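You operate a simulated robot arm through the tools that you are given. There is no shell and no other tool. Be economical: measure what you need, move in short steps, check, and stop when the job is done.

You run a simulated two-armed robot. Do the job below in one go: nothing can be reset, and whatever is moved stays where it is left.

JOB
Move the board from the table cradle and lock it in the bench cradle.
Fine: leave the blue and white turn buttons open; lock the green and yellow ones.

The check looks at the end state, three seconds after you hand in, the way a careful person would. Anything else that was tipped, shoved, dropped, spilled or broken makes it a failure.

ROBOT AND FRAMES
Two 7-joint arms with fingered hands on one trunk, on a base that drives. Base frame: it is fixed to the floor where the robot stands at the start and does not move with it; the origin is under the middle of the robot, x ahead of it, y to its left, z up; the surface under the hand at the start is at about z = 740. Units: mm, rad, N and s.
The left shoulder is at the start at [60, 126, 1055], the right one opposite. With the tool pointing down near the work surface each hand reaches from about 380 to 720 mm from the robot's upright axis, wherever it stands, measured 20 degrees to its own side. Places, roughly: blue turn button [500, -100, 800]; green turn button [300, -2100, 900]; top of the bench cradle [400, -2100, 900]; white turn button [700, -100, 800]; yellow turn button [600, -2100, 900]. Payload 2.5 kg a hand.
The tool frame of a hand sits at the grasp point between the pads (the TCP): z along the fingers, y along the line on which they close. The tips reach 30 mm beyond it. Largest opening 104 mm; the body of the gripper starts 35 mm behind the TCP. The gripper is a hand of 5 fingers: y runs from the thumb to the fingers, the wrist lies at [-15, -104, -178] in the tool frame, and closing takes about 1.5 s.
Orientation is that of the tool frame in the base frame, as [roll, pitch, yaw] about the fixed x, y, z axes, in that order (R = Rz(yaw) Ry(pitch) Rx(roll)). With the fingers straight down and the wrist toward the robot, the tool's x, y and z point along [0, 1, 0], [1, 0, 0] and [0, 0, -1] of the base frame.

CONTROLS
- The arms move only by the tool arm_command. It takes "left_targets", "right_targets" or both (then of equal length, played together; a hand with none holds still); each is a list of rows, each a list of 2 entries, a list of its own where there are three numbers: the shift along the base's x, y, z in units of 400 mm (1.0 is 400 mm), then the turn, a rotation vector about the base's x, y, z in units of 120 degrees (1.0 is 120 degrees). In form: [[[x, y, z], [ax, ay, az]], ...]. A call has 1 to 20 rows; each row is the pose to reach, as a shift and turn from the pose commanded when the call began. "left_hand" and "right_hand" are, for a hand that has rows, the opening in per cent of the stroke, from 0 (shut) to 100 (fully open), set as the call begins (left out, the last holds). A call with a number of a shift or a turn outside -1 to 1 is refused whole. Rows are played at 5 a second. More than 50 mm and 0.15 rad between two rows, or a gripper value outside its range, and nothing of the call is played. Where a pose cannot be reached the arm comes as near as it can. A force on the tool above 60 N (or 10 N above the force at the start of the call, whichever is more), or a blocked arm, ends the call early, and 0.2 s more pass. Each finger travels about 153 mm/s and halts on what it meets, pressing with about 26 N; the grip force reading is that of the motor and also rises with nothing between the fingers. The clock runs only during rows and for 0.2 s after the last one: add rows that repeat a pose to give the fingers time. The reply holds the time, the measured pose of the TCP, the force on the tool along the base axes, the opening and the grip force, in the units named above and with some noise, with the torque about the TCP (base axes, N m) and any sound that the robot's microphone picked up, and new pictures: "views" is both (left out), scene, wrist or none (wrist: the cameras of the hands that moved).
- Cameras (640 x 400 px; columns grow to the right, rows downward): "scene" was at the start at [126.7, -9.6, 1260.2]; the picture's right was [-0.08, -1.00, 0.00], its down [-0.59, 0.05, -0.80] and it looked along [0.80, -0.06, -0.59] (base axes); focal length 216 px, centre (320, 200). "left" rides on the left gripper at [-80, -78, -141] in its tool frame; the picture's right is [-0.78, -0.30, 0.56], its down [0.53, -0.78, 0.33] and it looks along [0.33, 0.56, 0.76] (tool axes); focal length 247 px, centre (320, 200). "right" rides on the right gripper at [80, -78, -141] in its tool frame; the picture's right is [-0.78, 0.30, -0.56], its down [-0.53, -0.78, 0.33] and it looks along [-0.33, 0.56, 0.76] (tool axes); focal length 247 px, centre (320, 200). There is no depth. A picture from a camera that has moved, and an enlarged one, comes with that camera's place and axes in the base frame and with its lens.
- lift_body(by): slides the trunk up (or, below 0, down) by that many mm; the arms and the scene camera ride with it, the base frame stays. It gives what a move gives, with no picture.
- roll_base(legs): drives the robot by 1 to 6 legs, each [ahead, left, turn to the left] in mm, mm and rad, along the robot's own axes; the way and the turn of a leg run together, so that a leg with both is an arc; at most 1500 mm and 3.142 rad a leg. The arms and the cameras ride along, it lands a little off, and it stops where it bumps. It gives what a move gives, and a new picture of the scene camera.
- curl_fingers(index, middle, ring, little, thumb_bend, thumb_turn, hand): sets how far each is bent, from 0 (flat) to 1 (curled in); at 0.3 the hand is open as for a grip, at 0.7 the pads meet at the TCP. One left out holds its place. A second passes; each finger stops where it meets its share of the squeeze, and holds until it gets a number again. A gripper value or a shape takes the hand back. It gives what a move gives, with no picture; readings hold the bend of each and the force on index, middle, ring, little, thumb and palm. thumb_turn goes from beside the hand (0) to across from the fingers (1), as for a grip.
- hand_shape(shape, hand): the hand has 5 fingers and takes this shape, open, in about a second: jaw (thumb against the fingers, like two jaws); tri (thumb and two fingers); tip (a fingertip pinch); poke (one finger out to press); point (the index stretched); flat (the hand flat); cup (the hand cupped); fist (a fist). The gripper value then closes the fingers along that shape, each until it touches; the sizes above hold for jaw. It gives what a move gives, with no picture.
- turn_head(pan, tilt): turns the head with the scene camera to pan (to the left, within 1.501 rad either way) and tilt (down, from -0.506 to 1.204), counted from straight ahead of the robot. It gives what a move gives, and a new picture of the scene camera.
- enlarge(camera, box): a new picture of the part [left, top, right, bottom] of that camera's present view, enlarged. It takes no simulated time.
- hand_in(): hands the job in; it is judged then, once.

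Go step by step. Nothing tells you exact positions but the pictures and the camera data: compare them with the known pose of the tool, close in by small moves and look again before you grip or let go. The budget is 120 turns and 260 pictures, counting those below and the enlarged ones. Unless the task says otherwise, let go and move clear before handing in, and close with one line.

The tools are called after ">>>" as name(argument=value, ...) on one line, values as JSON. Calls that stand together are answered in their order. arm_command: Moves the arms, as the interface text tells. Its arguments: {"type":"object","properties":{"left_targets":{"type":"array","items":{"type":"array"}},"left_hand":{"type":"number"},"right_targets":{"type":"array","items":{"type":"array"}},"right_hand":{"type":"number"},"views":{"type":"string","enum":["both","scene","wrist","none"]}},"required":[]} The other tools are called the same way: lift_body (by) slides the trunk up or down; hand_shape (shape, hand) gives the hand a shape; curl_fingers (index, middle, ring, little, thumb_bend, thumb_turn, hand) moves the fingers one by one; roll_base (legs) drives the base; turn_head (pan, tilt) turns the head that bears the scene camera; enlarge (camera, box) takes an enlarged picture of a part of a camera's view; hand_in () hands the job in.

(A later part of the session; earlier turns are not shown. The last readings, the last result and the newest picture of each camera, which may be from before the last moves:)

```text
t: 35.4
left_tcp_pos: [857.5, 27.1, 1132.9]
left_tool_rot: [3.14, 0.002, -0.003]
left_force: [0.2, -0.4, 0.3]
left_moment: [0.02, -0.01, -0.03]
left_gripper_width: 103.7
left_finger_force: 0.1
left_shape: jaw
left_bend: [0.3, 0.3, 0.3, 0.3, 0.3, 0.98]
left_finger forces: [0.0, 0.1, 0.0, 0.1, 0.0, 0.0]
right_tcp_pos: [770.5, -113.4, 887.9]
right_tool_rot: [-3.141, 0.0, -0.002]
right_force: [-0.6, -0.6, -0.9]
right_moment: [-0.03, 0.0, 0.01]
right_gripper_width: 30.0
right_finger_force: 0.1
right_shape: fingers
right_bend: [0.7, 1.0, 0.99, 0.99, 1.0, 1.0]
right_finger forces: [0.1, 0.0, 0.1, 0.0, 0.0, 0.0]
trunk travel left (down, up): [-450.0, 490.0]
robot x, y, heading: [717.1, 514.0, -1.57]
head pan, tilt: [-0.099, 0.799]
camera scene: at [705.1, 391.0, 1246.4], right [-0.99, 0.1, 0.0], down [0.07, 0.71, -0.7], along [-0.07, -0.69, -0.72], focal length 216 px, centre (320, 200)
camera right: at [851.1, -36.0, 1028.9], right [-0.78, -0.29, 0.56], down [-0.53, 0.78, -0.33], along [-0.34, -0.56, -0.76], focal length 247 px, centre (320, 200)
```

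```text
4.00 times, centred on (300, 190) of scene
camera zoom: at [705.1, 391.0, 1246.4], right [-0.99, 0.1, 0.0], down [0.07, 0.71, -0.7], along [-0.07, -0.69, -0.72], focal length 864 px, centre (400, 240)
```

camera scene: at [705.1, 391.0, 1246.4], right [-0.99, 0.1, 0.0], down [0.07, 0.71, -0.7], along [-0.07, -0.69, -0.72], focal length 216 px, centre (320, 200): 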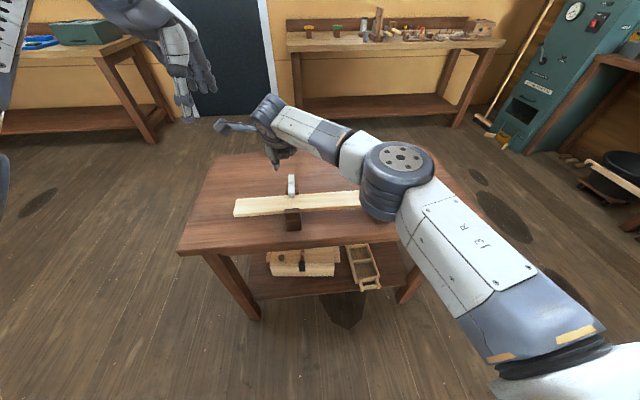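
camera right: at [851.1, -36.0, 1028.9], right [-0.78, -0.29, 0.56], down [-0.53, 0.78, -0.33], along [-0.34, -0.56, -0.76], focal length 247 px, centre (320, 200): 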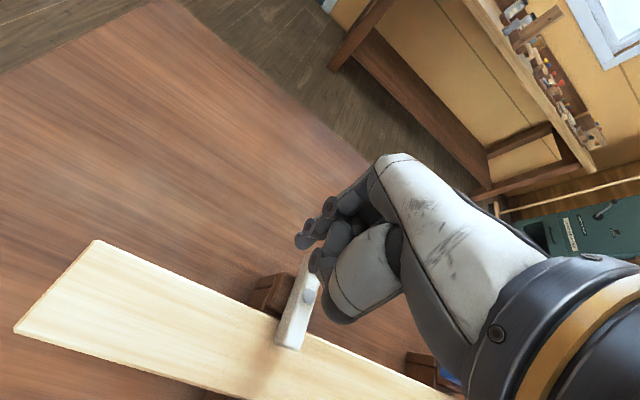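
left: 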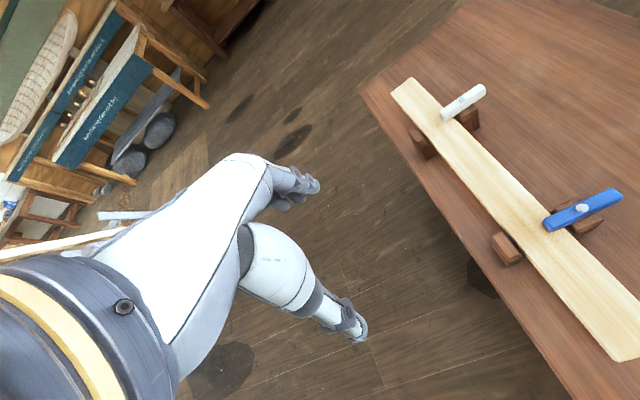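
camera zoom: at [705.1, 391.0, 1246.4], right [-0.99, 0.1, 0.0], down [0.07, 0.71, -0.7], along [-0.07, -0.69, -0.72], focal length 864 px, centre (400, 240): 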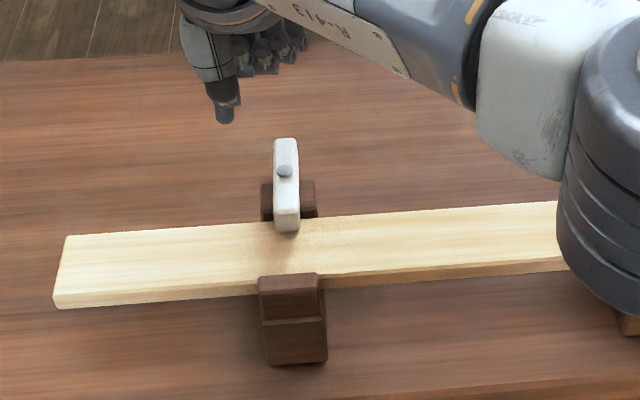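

The tip is at about [780,-122,855], beside and beyond the white button. I'll lower it and sweep toward -x around the pivot.

>>> arm_command(right_targets=[[[0, 0, -0.06], [0, 0, 0]], [[0, 0, -0.12], [0, 0, 0]], [[-0.025, 0.0025, -0.12], [0, 0, 0]], [[-0.05, 0.0025, -0.12], [0, 0, 0]], [[-0.065, -0.0025, -0.12], [0, 0, 0]], [[-0.08, -0.0075, -0.12], [0, 0, 0]], [[-0.097, -0.0075, -0.12], [0, 0, 0]], [[-0.1125, -0.0075, -0.12], [0, 0, 0]], [[-0.128, -0.002, -0.12], [0, 0, 0]], [[-0.1425, 0.0035, -0.12], [0, 0, 0]], [[-0.156, 0.014, -0.12], [0, 0, 0]], [[-0.166, 0.025, -0.12], [0, 0, 0]], [[-0.178, 0.045, -0.12], [0, 0, 0]]])

>>> enlarge(camera="scene", box=[220, 140, 380, 240])

```text
t: 38.2
left_tcp_pos: [858.7, 25.5, 1132.9]
left_tool_rot: [-3.141, 0.001, -0.005]
left_force: [-0.3, -0.3, -0.1]
left_moment: [0.02, 0.01, -0.02]
left_gripper_width: 103.8
left_finger_force: 0.1
left_shape: jaw
left_bend: [0.3, 0.3, 0.3, 0.3, 0.3, 0.98]
left_finger forces: [0.0, 0.0, 0.0, 0.0, 0.0, 0.0]
right_tcp_pos: [700.3, -99.8, 837.8]
right_tool_rot: [-3.141, 0.0, -0.003]
right_force: [2.0, -2.2, 0.6]
right_moment: [-0.06, -0.06, -0.02]
right_gripper_width: 31.6
right_finger_force: 1.4
right_shape: fingers
right_bend: [0.7, 1.0, 0.99, 0.99, 1.0, 1.0]
right_finger forces: [2.6, 0.0, 0.0, 0.0, 0.1, 0.0]
trunk travel left (down, up): [-450.0, 490.0]
robot x, y, heading: [716.0, 514.2, -1.572]
head pan, tilt: [-0.099, 0.799]
camera scene: at [705.2, 390.8, 1246.4], right [-0.99, 0.1, 0.0], down [0.07, 0.71, -0.7], along [-0.07, -0.69, -0.72], focal length 216 px, centre (320, 200)
camera right: at [780.3, -20.8, 979.2], right [-0.78, -0.29, 0.56], down [-0.53, 0.78, -0.33], along [-0.34, -0.56, -0.76], focal length 247 px, centre (320, 200)
```

scene: 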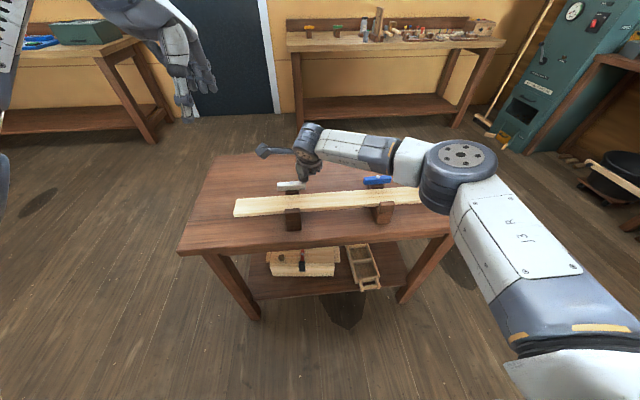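
right: 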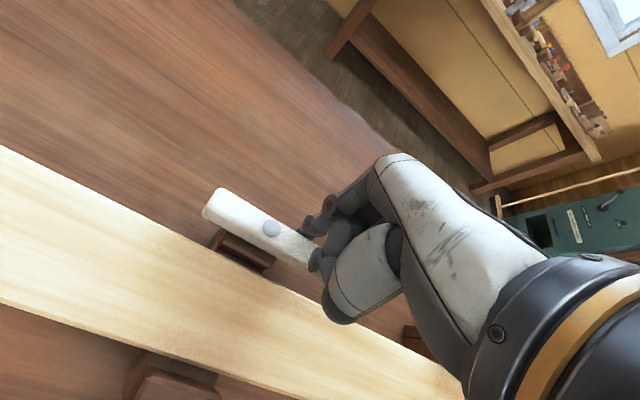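

```text
4.00 times, centred on (300, 190) of scene
camera zoom: at [705.2, 390.8, 1246.4], right [-0.99, 0.1, 0.0], down [0.07, 0.71, -0.7], along [-0.07, -0.69, -0.72], focal length 864 px, centre (400, 240)
```

zoom: 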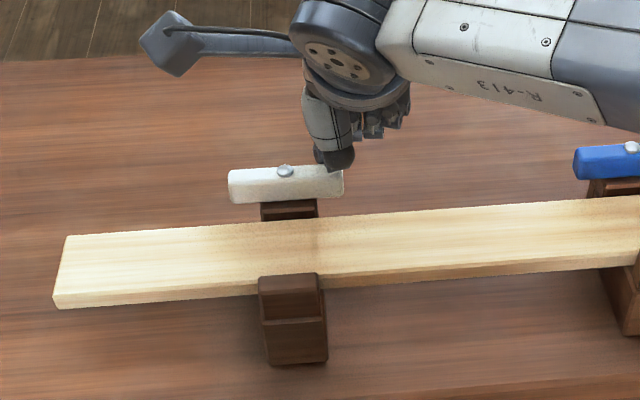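

Both buttons are open. I'll back off, rise, switch to the open jaw and hover over the middle of the board at about x=612, y=-38.

>>> arm_command(right_targets=[[[0, -0.04, 0], [0, 0, 0]], [[0, -0.06, 0.1], [0, 0, 0]], [[-0.05, -0.02, 0.2], [0, 0, 0]], [[-0.12, 0.05, 0.26], [0, 0, 0]], [[-0.18, 0.11, 0.28], [0, 0, 0]], [[-0.217, 0.155, 0.28], [0, 0, 0]], [[-0.217, 0.155, 0.28], [0, 0, 0]]], views="none")

>>> hand_shape(hand="right", shape="jaw")

>>> arm_command(right_targets=[[[0, 0, -0.04], [0, 0, 0]], [[0, 0, -0.08], [0, 0, 0]]], right_hand=100)

>>> enlarge(camera="scene", box=[220, 120, 460, 260])

```text
t: 39.8
left_tcp_pos: [856.9, 26.2, 1133.7]
left_tool_rot: [3.14, -0.001, -0.003]
left_force: [-0.4, 0.2, 0.0]
left_moment: [0.0, 0.01, 0.02]
left_gripper_width: 103.8
left_finger_force: 0.1
left_shape: jaw
left_bend: [0.3, 0.3, 0.3, 0.3, 0.3, 0.98]
left_finger forces: [0.0, 0.1, 0.0, 0.0, 0.0, 0.1]
right_tcp_pos: [614.5, -36.0, 949.5]
right_tool_rot: [-3.14, 0.001, -0.004]
right_force: [-0.6, 0.4, -0.1]
right_moment: [0.0, 0.0, -0.01]
right_gripper_width: 29.8
right_finger_force: 0.0
right_shape: fingers
right_bend: [0.7, 1.0, 0.99, 0.99, 1.0, 1.0]
right_finger forces: [0.0, 0.0, 0.1, 0.0, 0.1, 0.0]
trunk travel left (down, up): [-450.0, 490.0]
robot x, y, heading: [716.7, 517.6, -1.577]
head pan, tilt: [-0.099, 0.799]
```

```text
t: 40.7
left_tcp_pos: [858.1, 26.3, 1133.3]
left_tool_rot: [-3.141, 0.0, -0.004]
left_force: [0.0, -0.3, 0.6]
left_moment: [0.01, 0.0, 0.0]
left_gripper_width: 103.5
left_finger_force: 0.3
left_shape: jaw
left_bend: [0.3, 0.3, 0.3, 0.3, 0.3, 0.98]
left_finger forces: [0.0, 0.1, 0.0, 0.0, 0.1, 0.0]
right_tcp_pos: [614.0, -36.5, 948.8]
right_tool_rot: [3.141, 0.0, -0.004]
right_force: [1.1, 0.2, -0.4]
right_moment: [0.05, 0.0, 0.01]
right_gripper_width: 103.9
right_finger_force: 0.0
right_shape: jaw
right_bend: [0.3, 0.3, 0.3, 0.3, 0.3, 0.98]
right_finger forces: [0.0, 0.1, 0.0, 0.0, 0.0, 0.0]
trunk travel left (down, up): [-450.0, 490.0]
robot x, y, heading: [710.9, 515.1, -1.577]
head pan, tilt: [-0.099, 0.799]
```

```text
t: 41.3
left_tcp_pos: [858.2, 25.8, 1132.0]
left_tool_rot: [3.141, -0.001, -0.005]
left_force: [-0.2, 0.4, 0.1]
left_moment: [-0.01, 0.03, -0.01]
left_gripper_width: 103.8
left_finger_force: 0.2
left_shape: jaw
left_bend: [0.3, 0.3, 0.3, 0.3, 0.3, 0.98]
left_finger forces: [0.0, 0.0, 0.1, 0.0, 0.0, 0.1]
right_tcp_pos: [614.1, -36.9, 916.7]
right_tool_rot: [3.141, 0.001, -0.003]
right_force: [0.1, 0.5, 0.6]
right_moment: [-0.01, 0.0, 0.04]
right_gripper_width: 103.6
right_finger_force: 0.2
right_shape: jaw
right_bend: [0.3, 0.3, 0.3, 0.3, 0.3, 0.98]
right_finger forces: [0.0, 0.0, 0.0, 0.0, 0.0, 0.0]
trunk travel left (down, up): [-450.0, 490.0]
robot x, y, heading: [716.6, 516.1, -1.573]
head pan, tilt: [-0.099, 0.799]
camera scene: at [705.1, 391.0, 1246.4], right [-0.99, 0.1, 0.0], down [0.07, 0.71, -0.7], along [-0.07, -0.69, -0.72], focal length 216 px, centre (320, 200)
camera right: at [693.8, 40.9, 1058.7], right [-0.78, -0.29, 0.56], down [-0.53, 0.78, -0.33], along [-0.34, -0.56, -0.76], focal length 247 px, centre (320, 200)
```

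scene: 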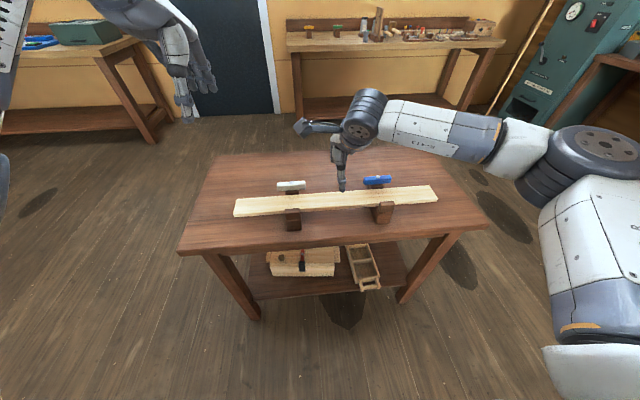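
right: 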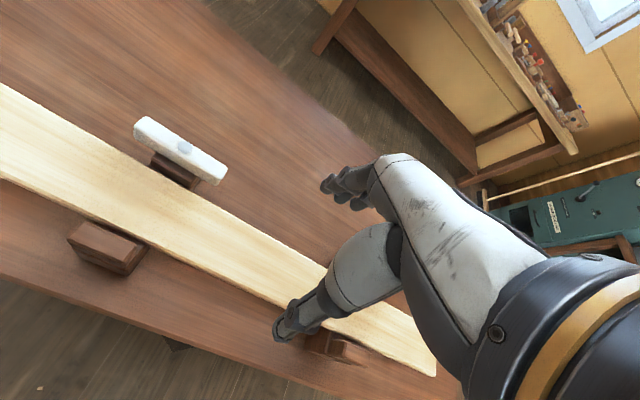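

```text
2.67 times, centred on (340, 190) of scene
camera zoom: at [705.1, 391.0, 1246.4], right [-0.99, 0.1, 0.0], down [0.07, 0.71, -0.7], along [-0.07, -0.69, -0.72], focal length 576 px, centre (267, 227)
```

zoom: 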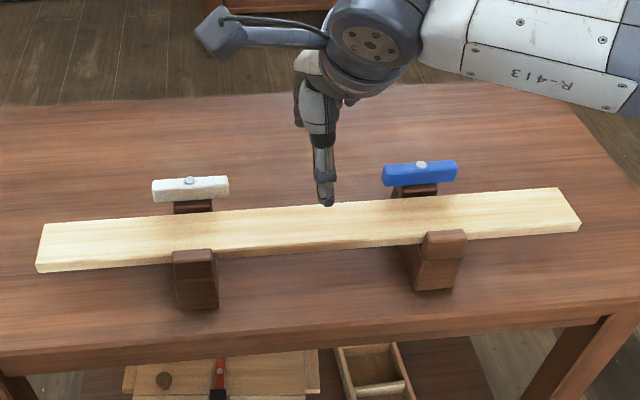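

Thumb and fingers straddle the board evenly between the blocks. I'll descend to z≈798 and check before closing.

>>> arm_command(right_targets=[[[0, -0.002, -0.1], [0, 0, 0]], [[0, -0.002, -0.2], [0, 0, 0]], [[0, -0.002, -0.26], [0, 0, 0]], [[0, -0.002, -0.295], [0, 0, 0]], [[0, -0.002, -0.295], [0, 0, 0]]])

>>> enlarge(camera="scene", box=[270, 140, 410, 240])

>>> enlarge(camera="right", box=[200, 120, 440, 380])

```text
t: 42.5
left_tcp_pos: [857.6, 25.8, 1133.2]
left_tool_rot: [3.141, 0.001, -0.002]
left_force: [0.1, 0.3, -0.8]
left_moment: [-0.03, -0.02, 0.01]
left_gripper_width: 103.9
left_finger_force: 0.1
left_shape: jaw
left_bend: [0.3, 0.3, 0.3, 0.3, 0.3, 0.98]
left_finger forces: [0.0, 0.0, 0.0, 0.1, 0.0, 0.1]
right_tcp_pos: [612.4, -39.7, 801.1]
right_tool_rot: [3.139, 0.0, -0.005]
right_force: [-0.4, -0.5, -0.4]
right_moment: [0.01, 0.02, 0.0]
right_gripper_width: 104.0
right_finger_force: 0.1
right_shape: jaw
right_bend: [0.3, 0.3, 0.3, 0.3, 0.3, 0.98]
right_finger forces: [0.1, 0.0, 0.0, 0.1, 0.0, 0.0]
trunk travel left (down, up): [-450.0, 490.0]
robot x, y, heading: [715.7, 516.2, -1.574]
head pan, tilt: [-0.099, 0.799]
camera scene: at [705.1, 391.0, 1246.4], right [-0.99, 0.1, 0.0], down [0.07, 0.71, -0.7], along [-0.07, -0.69, -0.72], focal length 216 px, centre (320, 200)
camera right: at [693.2, 38.9, 941.5], right [-0.78, -0.29, 0.56], down [-0.53, 0.78, -0.33], along [-0.34, -0.56, -0.76], focal length 247 px, centre (320, 200)
```

scene: 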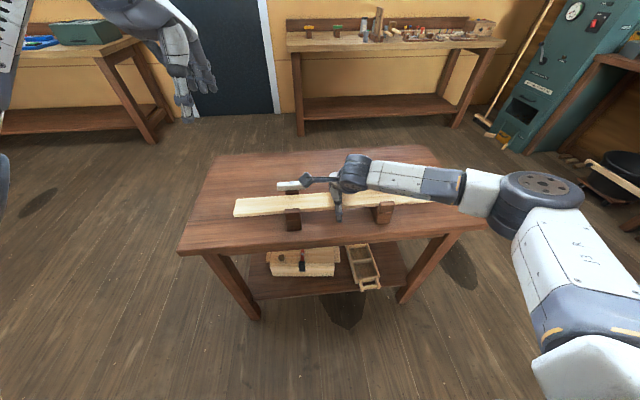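
right: 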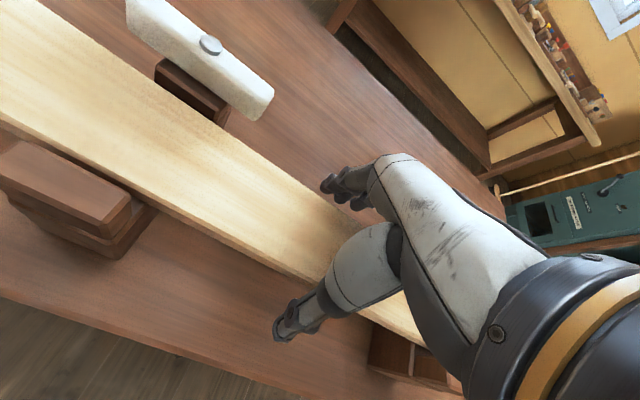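

```text
4.00 times, centred on (340, 190) of scene
camera zoom: at [705.1, 391.0, 1246.4], right [-0.99, 0.1, 0.0], down [0.07, 0.71, -0.7], along [-0.07, -0.69, -0.72], focal length 864 px, centre (240, 240)
```

zoom: 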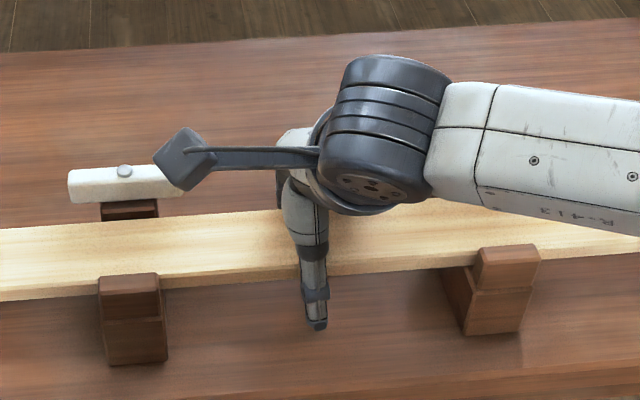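

```text
1.54 times, centred on (320, 250) of right
camera zoom: at [693.2, 38.9, 941.5], right [-0.78, -0.29, 0.56], down [-0.53, 0.78, -0.33], along [-0.34, -0.56, -0.76], focal length 380 px, centre (320, 123)
```

zoom: 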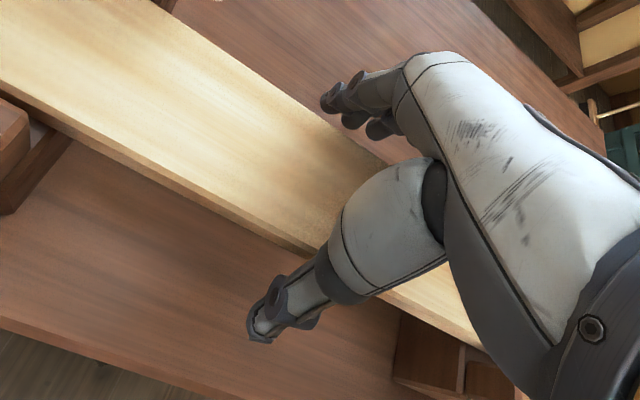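

Positioned on both sides of the board. Closing the grip.

>>> arm_command(right_targets=[[[0, 0, 0], [0, 0, 0]], [[0, 0, 0], [0, 0, 0]], [[0, 0, 0], [0, 0, 0]], [[0, 0, 0], [0, 0, 0]], [[0, 0, 0], [0, 0, 0]], [[0, 0, 0], [0, 0, 0]], [[0, 0, 0], [0, 0, 0]], [[0, 0, 0], [0, 0, 0]], [[0, 0, 0], [0, 0, 0]]], right_hand=0)

>>> enlarge(camera="right", box=[200, 120, 440, 380])

```text
t: 44.5
left_tcp_pos: [857.1, 25.8, 1132.5]
left_tool_rot: [-3.141, -0.001, -0.003]
left_force: [0.7, 0.7, -0.3]
left_moment: [0.02, 0.0, -0.01]
left_gripper_width: 103.8
left_finger_force: 0.0
left_shape: jaw
left_bend: [0.3, 0.3, 0.3, 0.3, 0.3, 0.98]
left_finger forces: [0.0, 0.0, 0.0, 0.0, 0.0, 0.1]
right_tcp_pos: [611.8, -39.1, 800.2]
right_tool_rot: [-3.141, 0.001, -0.003]
right_force: [0.3, 0.5, 0.1]
right_moment: [-0.04, 0.03, 0.02]
right_gripper_width: 41.2
right_finger_force: 26.4
right_shape: jaw
right_bend: [0.75, 0.6, 0.51, 0.44, 0.71, 0.99]
right_finger forces: [14.3, 7.0, 2.6, 1.5, 25.6, 0.0]
trunk travel left (down, up): [-450.0, 490.0]
robot x, y, heading: [713.3, 517.1, -1.574]
head pan, tilt: [-0.099, 0.799]
camera scene: at [705.0, 390.8, 1246.4], right [-0.99, 0.1, 0.0], down [0.07, 0.71, -0.7], along [-0.07, -0.69, -0.72], focal length 216 px, centre (320, 200)
camera right: at [693.2, 38.8, 941.5], right [-0.78, -0.29, 0.56], down [-0.53, 0.78, -0.33], along [-0.34, -0.55, -0.76], focal length 247 px, centre (320, 200)
```

scene: 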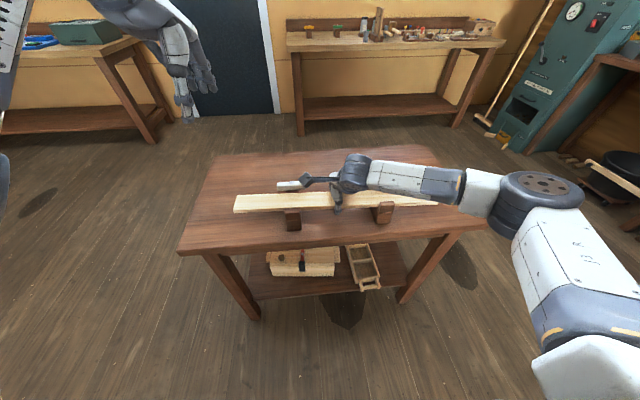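
right: 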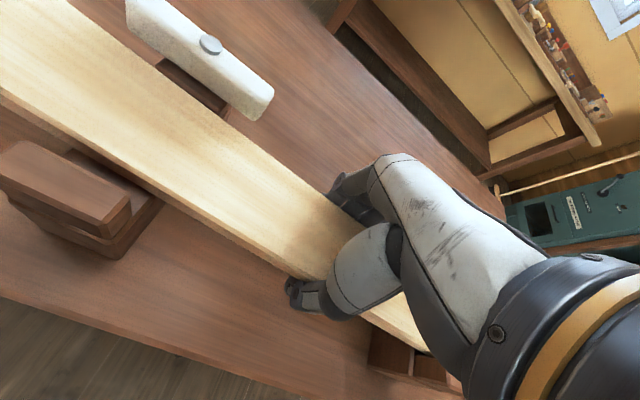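

```text
1.54 times, centred on (320, 250) of right
camera zoom: at [693.2, 38.8, 941.5], right [-0.78, -0.29, 0.56], down [-0.53, 0.78, -0.33], along [-0.34, -0.55, -0.76], focal length 380 px, centre (320, 123)
```

zoom: 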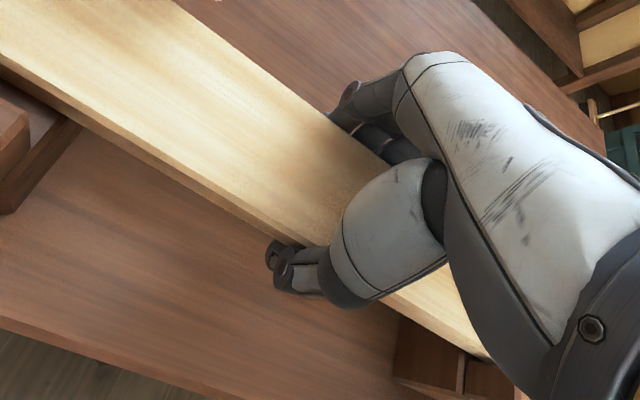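

The board is gripped, though it appears slightly yawed in the hand. I'll lift it a bit and check that it comes up freely.

>>> arm_command(right_targets=[[[0, 0, 0.03], [0, 0, 0]], [[0, 0, 0.08], [0, 0, 0]], [[0, 0, 0.15], [0, 0, 0]], [[0, 0, 0.22], [0, 0, 0]], [[0, 0, 0.22], [0, 0, 0]]])

>>> enlarge(camera="scene", box=[210, 110, 450, 260])

```text
t: 45.7
left_tcp_pos: [858.8, 25.3, 1132.9]
left_tool_rot: [3.141, 0.0, -0.004]
left_force: [0.7, 0.4, -0.3]
left_moment: [0.02, 0.0, -0.03]
left_gripper_width: 103.6
left_finger_force: 0.0
left_shape: jaw
left_bend: [0.3, 0.3, 0.3, 0.3, 0.3, 0.98]
left_finger forces: [0.0, 0.0, 0.1, 0.1, 0.0, 0.0]
right_tcp_pos: [609.9, -37.6, 888.5]
right_tool_rot: [3.141, -0.001, -0.003]
right_force: [0.3, 0.3, -2.4]
right_moment: [-0.01, -0.02, -0.04]
right_gripper_width: 41.5
right_finger_force: 26.6
right_shape: jaw
right_bend: [0.75, 0.6, 0.52, 0.44, 0.71, 0.99]
right_finger forces: [14.7, 7.0, 2.9, 1.6, 25.3, 0.0]
trunk travel left (down, up): [-450.0, 490.0]
robot x, y, heading: [715.9, 515.3, -1.575]
head pan, tilt: [-0.099, 0.799]
camera scene: at [705.0, 390.8, 1246.4], right [-0.99, 0.1, 0.0], down [0.07, 0.71, -0.7], along [-0.07, -0.69, -0.72], focal length 216 px, centre (320, 200)
camera right: at [690.9, 39.7, 1030.1], right [-0.78, -0.29, 0.56], down [-0.53, 0.78, -0.33], along [-0.34, -0.55, -0.76], focal length 247 px, centre (320, 200)
```

scene: 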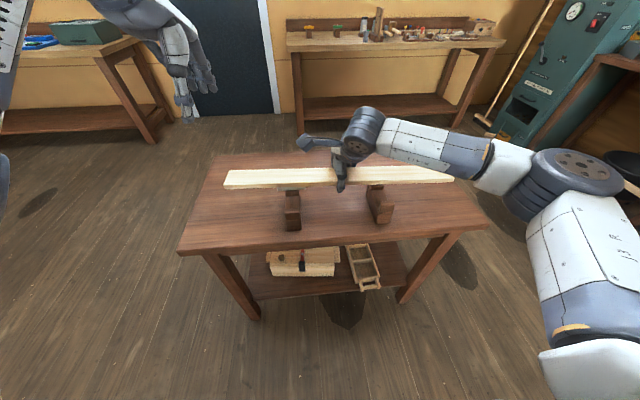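
right: 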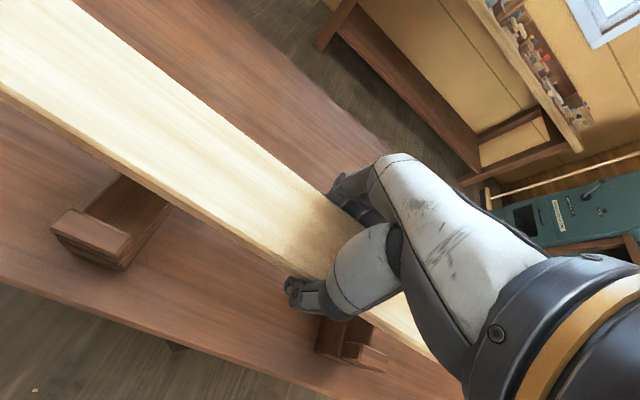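

```text
2.67 times, centred on (330, 185) of scene
camera zoom: at [705.0, 390.8, 1246.4], right [-0.99, 0.1, 0.0], down [0.07, 0.71, -0.7], along [-0.07, -0.69, -0.72], focal length 576 px, centre (293, 240)
```

zoom: 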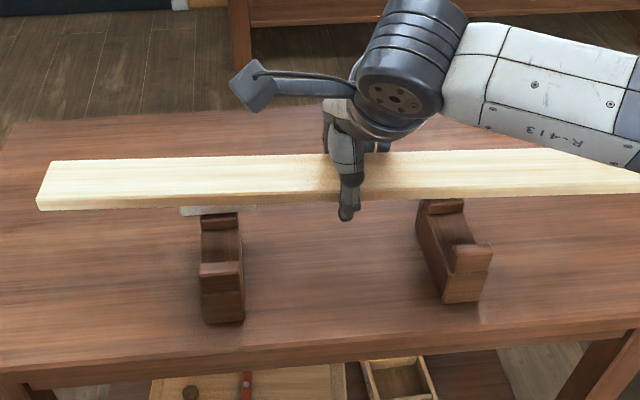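

The board came up cleanly, level and yawed about -0.06 rad. I'll raise it and draw it in, then drive around the table's +x end toward the bench.

>>> arm_command(right_targets=[[[0, 0.04, 0.08], [0, 0, 0]], [[0, 0.08, 0.16], [0, 0, 0]], [[0, 0.13, 0.24], [0, 0, 0]], [[0, 0.19, 0.3], [0, 0, 0]], [[0, 0.25, 0.34], [0, 0, 0]], [[0, 0.25, 0.34], [0, 0, 0]]], views="none")

>>> turn_head(pan=0.8, tilt=0.5)

```text
t: 47.1
left_tcp_pos: [857.5, 25.5, 1133.6]
left_tool_rot: [-3.141, 0.0, -0.004]
left_force: [-0.3, -0.1, -0.4]
left_moment: [0.01, -0.01, 0.0]
left_gripper_width: 103.9
left_finger_force: 0.0
left_shape: jaw
left_bend: [0.3, 0.3, 0.3, 0.3, 0.3, 0.98]
left_finger forces: [0.0, 0.1, 0.0, 0.0, 0.0, 0.0]
right_tcp_pos: [610.2, 63.3, 1022.8]
right_tool_rot: [3.139, 0.0, -0.002]
right_force: [0.6, 0.5, -2.5]
right_moment: [-0.01, 0.01, 0.03]
right_gripper_width: 41.2
right_finger_force: 25.9
right_shape: jaw
right_bend: [0.75, 0.6, 0.52, 0.44, 0.71, 0.99]
right_finger forces: [14.9, 7.0, 3.0, 1.7, 25.3, 0.1]
trunk travel left (down, up): [-450.0, 490.0]
robot x, y, heading: [716.3, 515.2, -1.578]
head pan, tilt: [-0.099, 0.799]
```

```text
t: 48.3
left_tcp_pos: [857.5, 26.1, 1132.4]
left_tool_rot: [-3.141, -0.001, -0.005]
left_force: [0.6, 0.1, -0.4]
left_moment: [0.02, -0.02, 0.0]
left_gripper_width: 103.8
left_finger_force: 0.0
left_shape: jaw
left_bend: [0.3, 0.3, 0.3, 0.3, 0.3, 0.98]
left_finger forces: [0.0, 0.0, 0.0, 0.0, 0.1, 0.0]
right_tcp_pos: [611.5, 61.7, 1021.1]
right_tool_rot: [-3.141, 0.0, -0.003]
right_force: [0.3, 0.0, -2.2]
right_moment: [-0.07, -0.03, -0.01]
right_gripper_width: 41.2
right_finger_force: 26.1
right_shape: jaw
right_bend: [0.75, 0.6, 0.52, 0.44, 0.71, 0.99]
right_finger forces: [15.0, 7.0, 2.9, 1.5, 25.3, 0.0]
trunk travel left (down, up): [-450.0, 490.0]
robot x, y, heading: [716.0, 514.4, -1.578]
head pan, tilt: [0.799, 0.499]
camera scene: at [778.3, 407.4, 1272.3], right [-0.7, -0.71, 0.0], down [-0.34, 0.34, -0.88], along [0.63, -0.61, -0.48], focal length 216 px, centre (320, 200)
```

scene: 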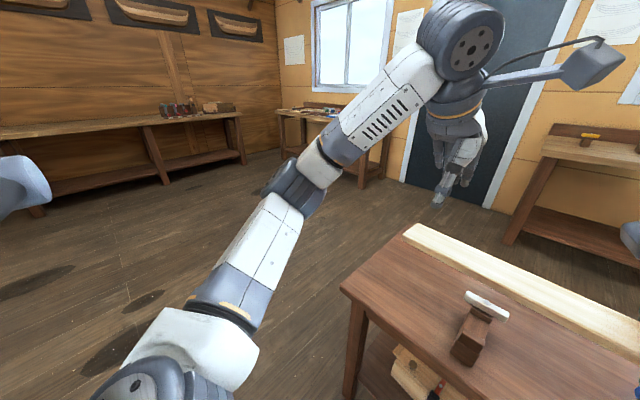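

The way left is clear. Driving left past the table end, then ahead toward the bench.

>>> roll_base(legs=[[0, 660, 0], [1000, 0, 0], [650, 0, 0]])

>>> turn_head(pan=-0.7, tilt=0.5)

```text
t: 60.1
left_tcp_pos: [1502.0, -1657.5, 1133.5]
left_tool_rot: [-3.141, 0.001, -0.011]
left_force: [0.0, 0.2, 0.9]
left_moment: [0.0, 0.03, 0.01]
left_gripper_width: 104.1
left_finger_force: 0.0
left_shape: jaw
left_bend: [0.3, 0.3, 0.3, 0.3, 0.3, 0.98]
left_finger forces: [0.0, 0.0, 0.0, 0.1, 0.0, 0.0]
right_tcp_pos: [1255.3, -1617.7, 1021.6]
right_tool_rot: [3.141, 0.0, -0.013]
right_force: [0.3, 1.1, -2.4]
right_moment: [-0.02, 0.0, 0.02]
right_gripper_width: 41.0
right_finger_force: 26.0
right_shape: jaw
right_bend: [0.75, 0.6, 0.53, 0.44, 0.71, 0.99]
right_finger forces: [15.1, 6.9, 3.1, 1.6, 24.9, 0.0]
trunk travel left (down, up): [-450.0, 490.0]
robot x, y, heading: [1360.6, -1165.2, -1.584]
head pan, tilt: [0.799, 0.499]
camera scene: at [1425.1, -1274.8, 1272.3], right [-0.71, -0.71, 0.0], down [-0.34, 0.34, -0.88], along [0.62, -0.62, -0.48], focal length 216 px, centre (320, 200)
```

scene: 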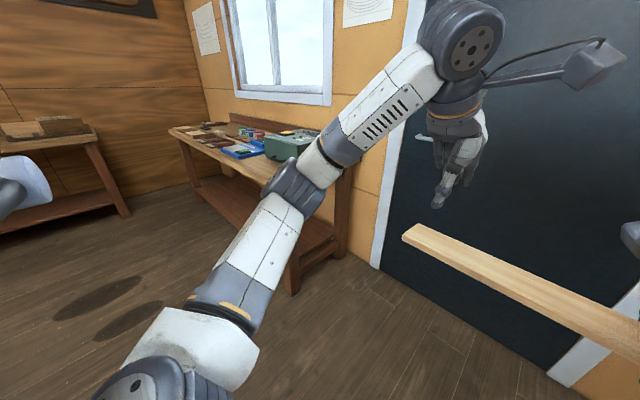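

```text
t: 61.7
left_tcp_pos: [1501.2, -1655.6, 1131.8]
left_tool_rot: [3.141, 0.0, -0.011]
left_force: [0.2, 0.2, -0.1]
left_moment: [0.05, -0.04, 0.0]
left_gripper_width: 103.7
left_finger_force: 0.0
left_shape: jaw
left_bend: [0.3, 0.3, 0.3, 0.3, 0.3, 0.98]
left_finger forces: [0.0, 0.0, 0.1, 0.0, 0.0, 0.0]
right_tcp_pos: [1254.8, -1618.2, 1022.1]
right_tool_rot: [-3.141, 0.001, -0.013]
right_force: [-0.3, -0.3, -1.8]
right_moment: [0.0, 0.0, 0.01]
right_gripper_width: 41.0
right_finger_force: 26.1
right_shape: jaw
right_bend: [0.75, 0.6, 0.53, 0.44, 0.71, 0.99]
right_finger forces: [15.2, 6.9, 3.1, 1.5, 24.9, 0.0]
trunk travel left (down, up): [-450.0, 490.0]
robot x, y, heading: [1360.2, -1169.3, -1.578]
head pan, tilt: [-0.7, 0.499]
camera scene: at [1301.2, -1279.4, 1272.3], right [-0.76, 0.65, 0.0], down [0.31, 0.36, -0.88], along [-0.57, -0.67, -0.48], focal length 216 px, centre (320, 200)
```

scene: 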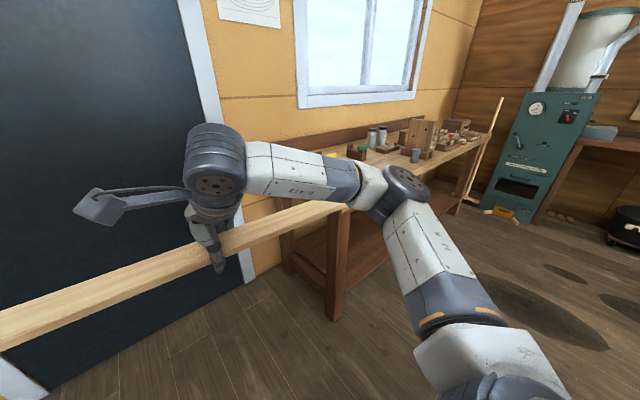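

The bench front edge is near y≈-1860 and its left end near x≈720. I'll strafe right, keeping back from it, then look at the bench cradle.

>>> roll_base(legs=[[0, -800, 0]])

>>> turn_head(pan=0.0, tilt=0.55)

>>> enlarge(camera="scene", box=[200, 60, 480, 240])

```text
t: 66.0
left_tcp_pos: [703.6, -1650.5, 1132.3]
left_tool_rot: [3.141, 0.0, 0.005]
left_force: [-0.3, -0.3, 0.1]
left_moment: [0.0, 0.02, -0.03]
left_gripper_width: 103.9
left_finger_force: 0.0
left_shape: jaw
left_bend: [0.3, 0.3, 0.3, 0.3, 0.3, 0.98]
left_finger forces: [0.0, 0.0, 0.0, 0.1, 0.0, 0.0]
right_tcp_pos: [456.5, -1616.2, 1021.7]
right_tool_rot: [3.141, 0.0, 0.004]
right_force: [0.0, -0.4, -2.2]
right_moment: [-0.01, 0.0, -0.02]
right_gripper_width: 40.9
right_finger_force: 25.4
right_shape: jaw
right_bend: [0.75, 0.6, 0.53, 0.44, 0.71, 0.99]
right_finger forces: [15.3, 6.9, 3.2, 1.7, 24.8, 0.1]
trunk travel left (down, up): [-450.0, 490.0]
robot x, y, heading: [556.2, -1163.3, -1.569]
head pan, tilt: [-0.7, 0.499]
camera scene: at [498.1, -1277.7, 1272.3], right [-0.77, 0.64, 0.0], down [0.31, 0.37, -0.88], along [-0.56, -0.67, -0.48], focal length 216 px, centre (320, 200)
```

scene: 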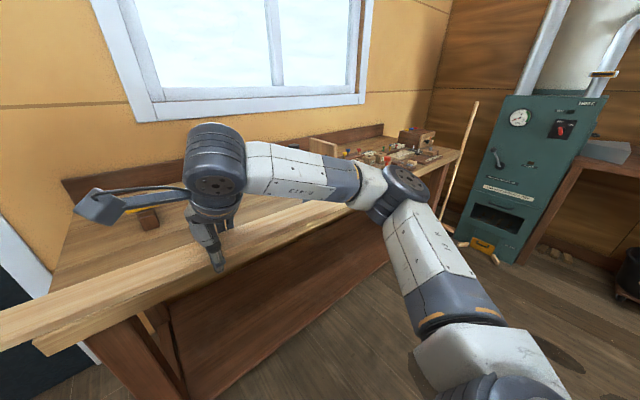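

```text
t: 67.1
left_tcp_pos: [704.1, -1651.5, 1132.4]
left_tool_rot: [-3.141, 0.001, 0.005]
left_force: [-0.2, 0.6, 0.1]
left_moment: [-0.03, 0.0, 0.01]
left_gripper_width: 104.0
left_finger_force: 0.1
left_shape: jaw
left_bend: [0.3, 0.3, 0.3, 0.3, 0.3, 0.98]
left_finger forces: [0.0, 0.1, 0.0, 0.0, 0.1, 0.0]
right_tcp_pos: [457.2, -1616.7, 1022.2]
right_tool_rot: [-3.141, 0.0, 0.002]
right_force: [-0.2, -0.1, -2.5]
right_moment: [0.01, 0.01, 0.01]
right_gripper_width: 40.9
right_finger_force: 26.0
right_shape: jaw
right_bend: [0.75, 0.6, 0.53, 0.44, 0.72, 0.99]
right_finger forces: [15.2, 6.9, 3.1, 1.7, 24.7, 0.0]
trunk travel left (down, up): [-450.0, 490.0]
robot x, y, heading: [557.5, -1164.8, -1.559]
head pan, tilt: [0.0, 0.55]
camera scene: at [556.9, -1297.7, 1267.8], right [-1.0, 0.0, 0.0], down [0.0, 0.52, -0.85], along [0.0, -0.85, -0.52], focal length 216 px, centre (320, 200)
```

scene: 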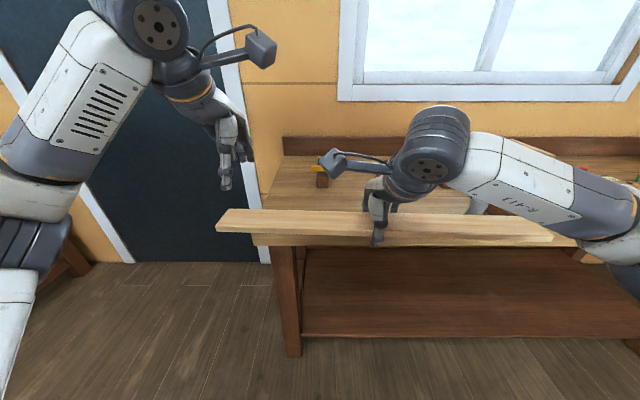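

```text
2.22 times, centred on (340, 150) of scene
camera zoom: at [556.9, -1297.7, 1267.8], right [-1.0, 0.0, 0.0], down [0.0, 0.52, -0.85], along [0.0, -0.85, -0.52], focal length 480 px, centre (276, 311)
```

zoom: 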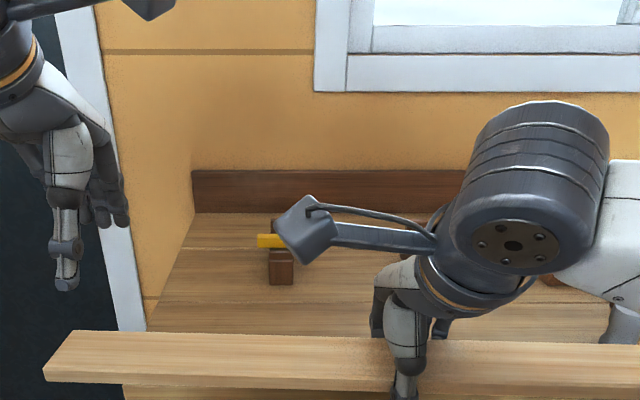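

My arm hides the cradle, so I'll turn the left hand to use its wrist camera on the bench.

>>> arm_command(left_targets=[[[0, 0, 0.02], [0, 0, -0.065]], [[0, 0, 0.04], [0, 0, -0.13]], [[0, 0, 0.06], [0, 0, -0.195]], [[0, -0.05, 0.08], [0, 0, -0.26]], [[0, -0.1, 0.1], [0, 0, -0.325]], [[0, -0.15, 0.1], [0, 0, -0.39]], [[0, -0.2, 0.1], [0, 0, -0.45]], [[0, -0.25, 0.1], [0, 0, -0.45]]])

```text
t: 68.9
left_tcp_pos: [708.7, -1719.4, 1159.9]
left_tool_rot: [3.141, -0.001, -0.941]
left_force: [-0.5, 0.2, 0.2]
left_moment: [-0.02, 0.01, -0.01]
left_gripper_width: 103.6
left_finger_force: 0.1
left_shape: jaw
left_bend: [0.3, 0.3, 0.3, 0.3, 0.3, 0.98]
left_finger forces: [0.0, 0.1, 0.0, 0.0, 0.0, 0.1]
left hand out of reach, approached as far as the arm can: row 7, 8
right_tcp_pos: [457.1, -1617.3, 1022.1]
right_tool_rot: [3.141, 0.0, 0.003]
right_force: [0.6, 0.4, -3.2]
right_moment: [-0.04, -0.02, 0.0]
right_gripper_width: 40.9
right_finger_force: 25.8
right_shape: jaw
right_bend: [0.75, 0.6, 0.53, 0.44, 0.72, 0.99]
right_finger forces: [15.2, 6.9, 3.2, 1.6, 24.8, 0.0]
trunk travel left (down, up): [-450.0, 490.0]
robot x, y, heading: [556.4, -1165.3, -1.566]
head pan, tilt: [0.0, 0.55]
camera scene: at [556.8, -1297.5, 1267.8], right [-1.0, 0.0, 0.0], down [0.0, 0.52, -0.85], along [0.0, -0.85, -0.52], focal length 216 px, centre (320, 200)
camera left: at [724.2, -1607.7, 1301.6], right [-0.22, 0.8, -0.56], down [0.94, 0.03, -0.33], along [-0.25, -0.6, -0.76], focal length 247 px, centre (320, 200)
```

scene: 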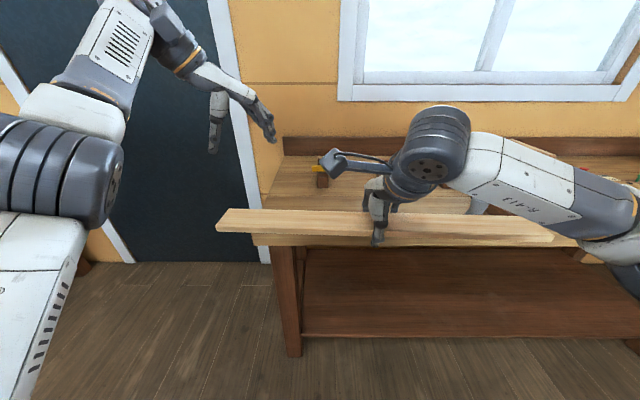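
left: 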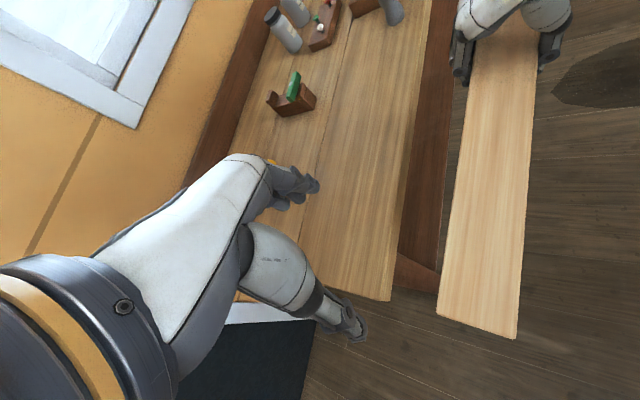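

Useful view. Zooming on the green block and clutter.

>>> enlarge(camera="left", box=[220, 0, 420, 130])

>>> arm_command(left_targets=[[[0.06, 0.08, 0], [0, 0, 0]], [[0.12, 0.16, 0], [0, 0, 0]], [[0.22, 0.2, 0], [0, 0, -0.03]]], views="wrist")

```text
3.08 times, centred on (320, 65) of left
camera zoom: at [724.2, -1607.7, 1301.6], right [-0.22, 0.8, -0.56], down [0.94, 0.03, -0.33], along [-0.25, -0.6, -0.76], focal length 760 px, centre (320, 615)
```

zoom: 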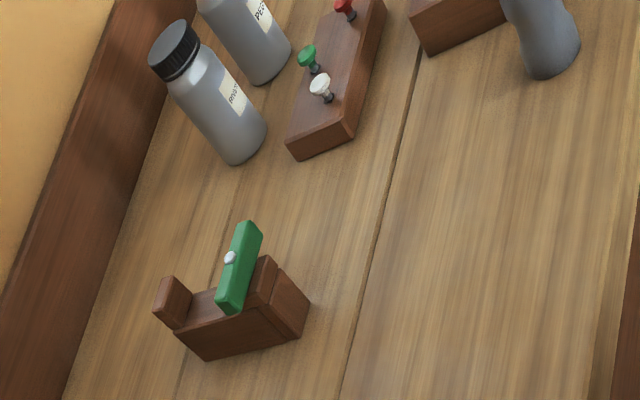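

```text
t: 69.7
left_tcp_pos: [795.8, -1641.5, 1158.1]
left_tool_rot: [3.141, 0.002, -1.0]
left_force: [-0.5, 0.5, -1.0]
left_moment: [-0.02, -0.02, 0.0]
left_gripper_width: 104.0
left_finger_force: 0.1
left_shape: jaw
left_bend: [0.3, 0.3, 0.3, 0.3, 0.3, 0.98]
left_finger forces: [0.0, 0.0, 0.0, 0.0, 0.1, 0.0]
right_tcp_pos: [457.6, -1616.5, 1022.7]
right_tool_rot: [3.141, 0.0, 0.005]
right_force: [0.4, 0.3, -2.6]
right_moment: [-0.01, 0.0, -0.04]
right_gripper_width: 40.9
right_finger_force: 25.5
right_shape: jaw
right_bend: [0.75, 0.6, 0.53, 0.44, 0.72, 0.99]
right_finger forces: [15.2, 6.7, 3.0, 1.6, 24.7, 0.0]
trunk travel left (down, up): [-450.0, 490.0]
robot x, y, heading: [553.7, -1163.5, -1.568]
head pan, tilt: [0.0, 0.55]
camera left: at [817.2, -1530.6, 1301.3], right [-0.17, 0.81, -0.56], down [0.94, -0.03, -0.33], along [-0.29, -0.58, -0.76], focal length 247 px, centre (320, 200)
```

left: 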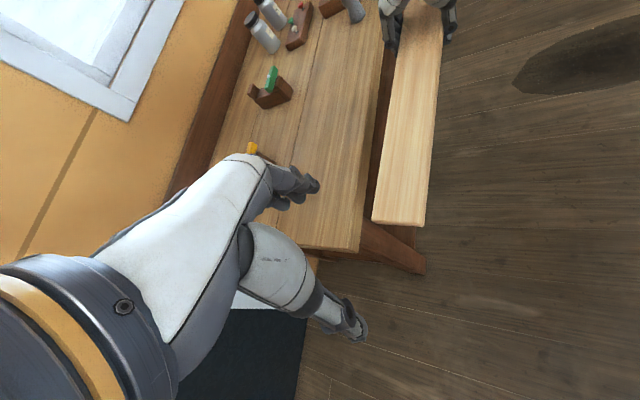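

The bench cradle has its button posts on my side and its lips on the wall side. The bench top is about 850, so everything sits roughly 110 mm higher than at the table. I'll raise the trunk 110 mm and roll closer.

>>> lift_body(by=110)

>>> roll_base(legs=[[320, 0, 0]])

>>> turn_head(pan=0.0, tilt=0.85)

>>> arm_command(left_targets=[[[0.05, 0.05, 0], [0, 0, 0]]], views="wrist")

```text
t: 71.1
left_tcp_pos: [795.4, -1641.7, 1269.5]
left_tool_rot: [3.141, 0.001, -1.0]
left_force: [0.2, 0.3, -0.7]
left_moment: [-0.06, -0.01, -0.01]
left_gripper_width: 103.8
left_finger_force: 0.1
left_shape: jaw
left_bend: [0.3, 0.3, 0.3, 0.3, 0.3, 0.98]
left_finger forces: [0.0, 0.0, 0.1, 0.0, 0.0, 0.0]
right_tcp_pos: [457.1, -1616.5, 1132.1]
right_tool_rot: [3.141, 0.0, 0.003]
right_force: [0.0, 0.4, -1.5]
right_moment: [-0.03, 0.01, -0.01]
right_gripper_width: 40.5
right_finger_force: 25.9
right_shape: jaw
right_bend: [0.75, 0.6, 0.53, 0.44, 0.72, 0.99]
right_finger forces: [15.1, 6.9, 3.3, 1.6, 24.9, 0.1]
trunk travel left (down, up): [-560.0, 380.0]
robot x, y, heading: [555.8, -1161.7, -1.565]
head pan, tilt: [0.0, 0.55]
```

```text
t: 73.2
left_tcp_pos: [802.0, -1960.9, 1270.4]
left_tool_rot: [-3.141, 0.001, -0.993]
left_force: [-0.3, -0.1, 0.2]
left_moment: [0.01, 0.01, 0.01]
left_gripper_width: 103.8
left_finger_force: 0.1
left_shape: jaw
left_bend: [0.3, 0.3, 0.3, 0.3, 0.3, 0.98]
left_finger forces: [0.0, 0.1, 0.0, 0.1, 0.0, 0.0]
right_tcp_pos: [463.4, -1939.9, 1133.0]
right_tool_rot: [3.141, -0.001, 0.012]
right_force: [-0.1, -0.5, -3.5]
right_moment: [0.0, 0.01, 0.01]
right_gripper_width: 40.8
right_finger_force: 26.1
right_shape: jaw
right_bend: [0.75, 0.6, 0.53, 0.44, 0.72, 0.99]
right_finger forces: [15.2, 7.0, 3.1, 1.7, 24.8, 0.1]
trunk travel left (down, up): [-560.0, 380.0]
robot x, y, heading: [561.0, -1483.0, -1.559]
head pan, tilt: [0.0, 0.55]
camera scene: at [560.8, -1619.8, 1377.7], right [-1.0, -0.01, 0.0], down [-0.01, 0.52, -0.85], along [0.01, -0.85, -0.52], focal length 216 px, centre (320, 200)
```

scene: 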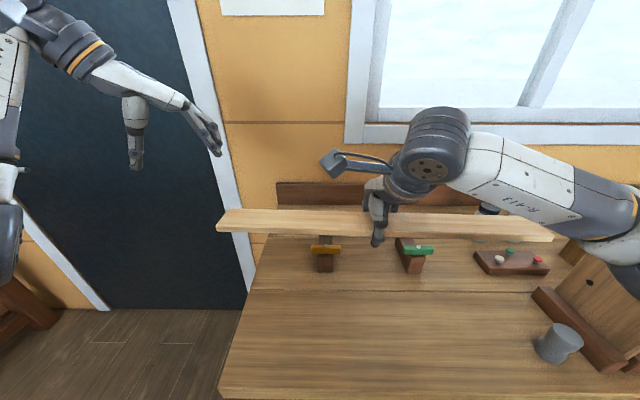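

```text
t: 74.0
left_tcp_pos: [802.2, -1961.1, 1268.4]
left_tool_rot: [3.141, 0.002, -0.994]
left_force: [0.2, 0.0, 0.2]
left_moment: [-0.05, 0.0, 0.01]
left_gripper_width: 103.7
left_finger_force: 0.0
left_shape: jaw
left_bend: [0.3, 0.3, 0.3, 0.3, 0.3, 0.98]
left_finger forces: [0.1, 0.0, 0.1, 0.0, 0.0, 0.1]
right_tcp_pos: [464.2, -1939.0, 1131.5]
right_tool_rot: [-3.14, 0.0, 0.013]
right_force: [0.3, -0.5, -2.6]
right_moment: [0.0, 0.03, 0.01]
right_gripper_width: 40.6
right_finger_force: 26.2
right_shape: jaw
right_bend: [0.75, 0.6, 0.53, 0.44, 0.72, 0.99]
right_finger forces: [15.2, 7.0, 3.3, 1.6, 24.7, 0.1]
trunk travel left (down, up): [-560.0, 380.0]
robot x, y, heading: [559.7, -1483.2, -1.558]
head pan, tilt: [0.0, 0.85]
camera scene: at [560.6, -1607.7, 1352.4], right [-1.0, -0.01, 0.0], down [-0.01, 0.75, -0.66], along [0.01, -0.66, -0.75], focal length 216 px, centre (320, 200)
```

scene: 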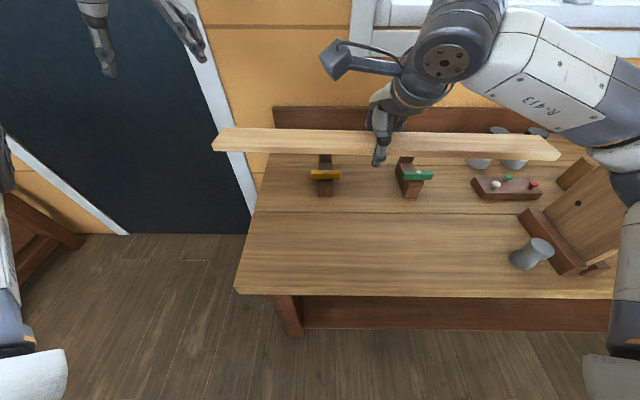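

```text
t: 74.4
left_tcp_pos: [822.9, -1939.2, 1267.1]
left_tool_rot: [3.139, 0.001, -0.992]
left_force: [0.3, 0.2, -1.2]
left_moment: [-0.01, -0.02, 0.01]
left_gripper_width: 103.8
left_finger_force: 0.0
left_shape: jaw
left_bend: [0.3, 0.3, 0.3, 0.3, 0.3, 0.98]
left_finger forces: [0.0, 0.1, 0.1, 0.1, 0.0, 0.1]
right_tcp_pos: [465.0, -1939.6, 1132.0]
right_tool_rot: [3.14, -0.001, 0.012]
right_force: [-0.4, 0.7, -1.5]
right_moment: [-0.04, 0.0, -0.03]
right_gripper_width: 40.9
right_finger_force: 25.8
right_shape: jaw
right_bend: [0.75, 0.6, 0.53, 0.44, 0.72, 0.99]
right_finger forces: [15.2, 6.8, 3.2, 1.6, 24.8, 0.0]
trunk travel left (down, up): [-560.0, 380.0]
robot x, y, heading: [557.5, -1484.5, -1.557]
head pan, tilt: [0.0, 0.85]
camera left: at [843.6, -1829.0, 1409.9], right [-0.18, 0.81, -0.56], down [0.94, -0.02, -0.33], along [-0.28, -0.58, -0.76], focal length 247 px, centre (320, 200)
```

left: 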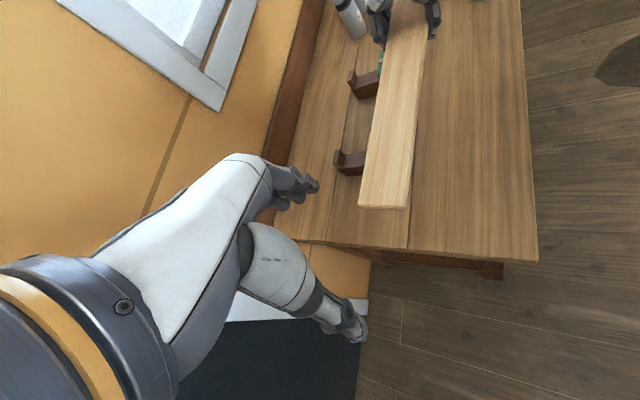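

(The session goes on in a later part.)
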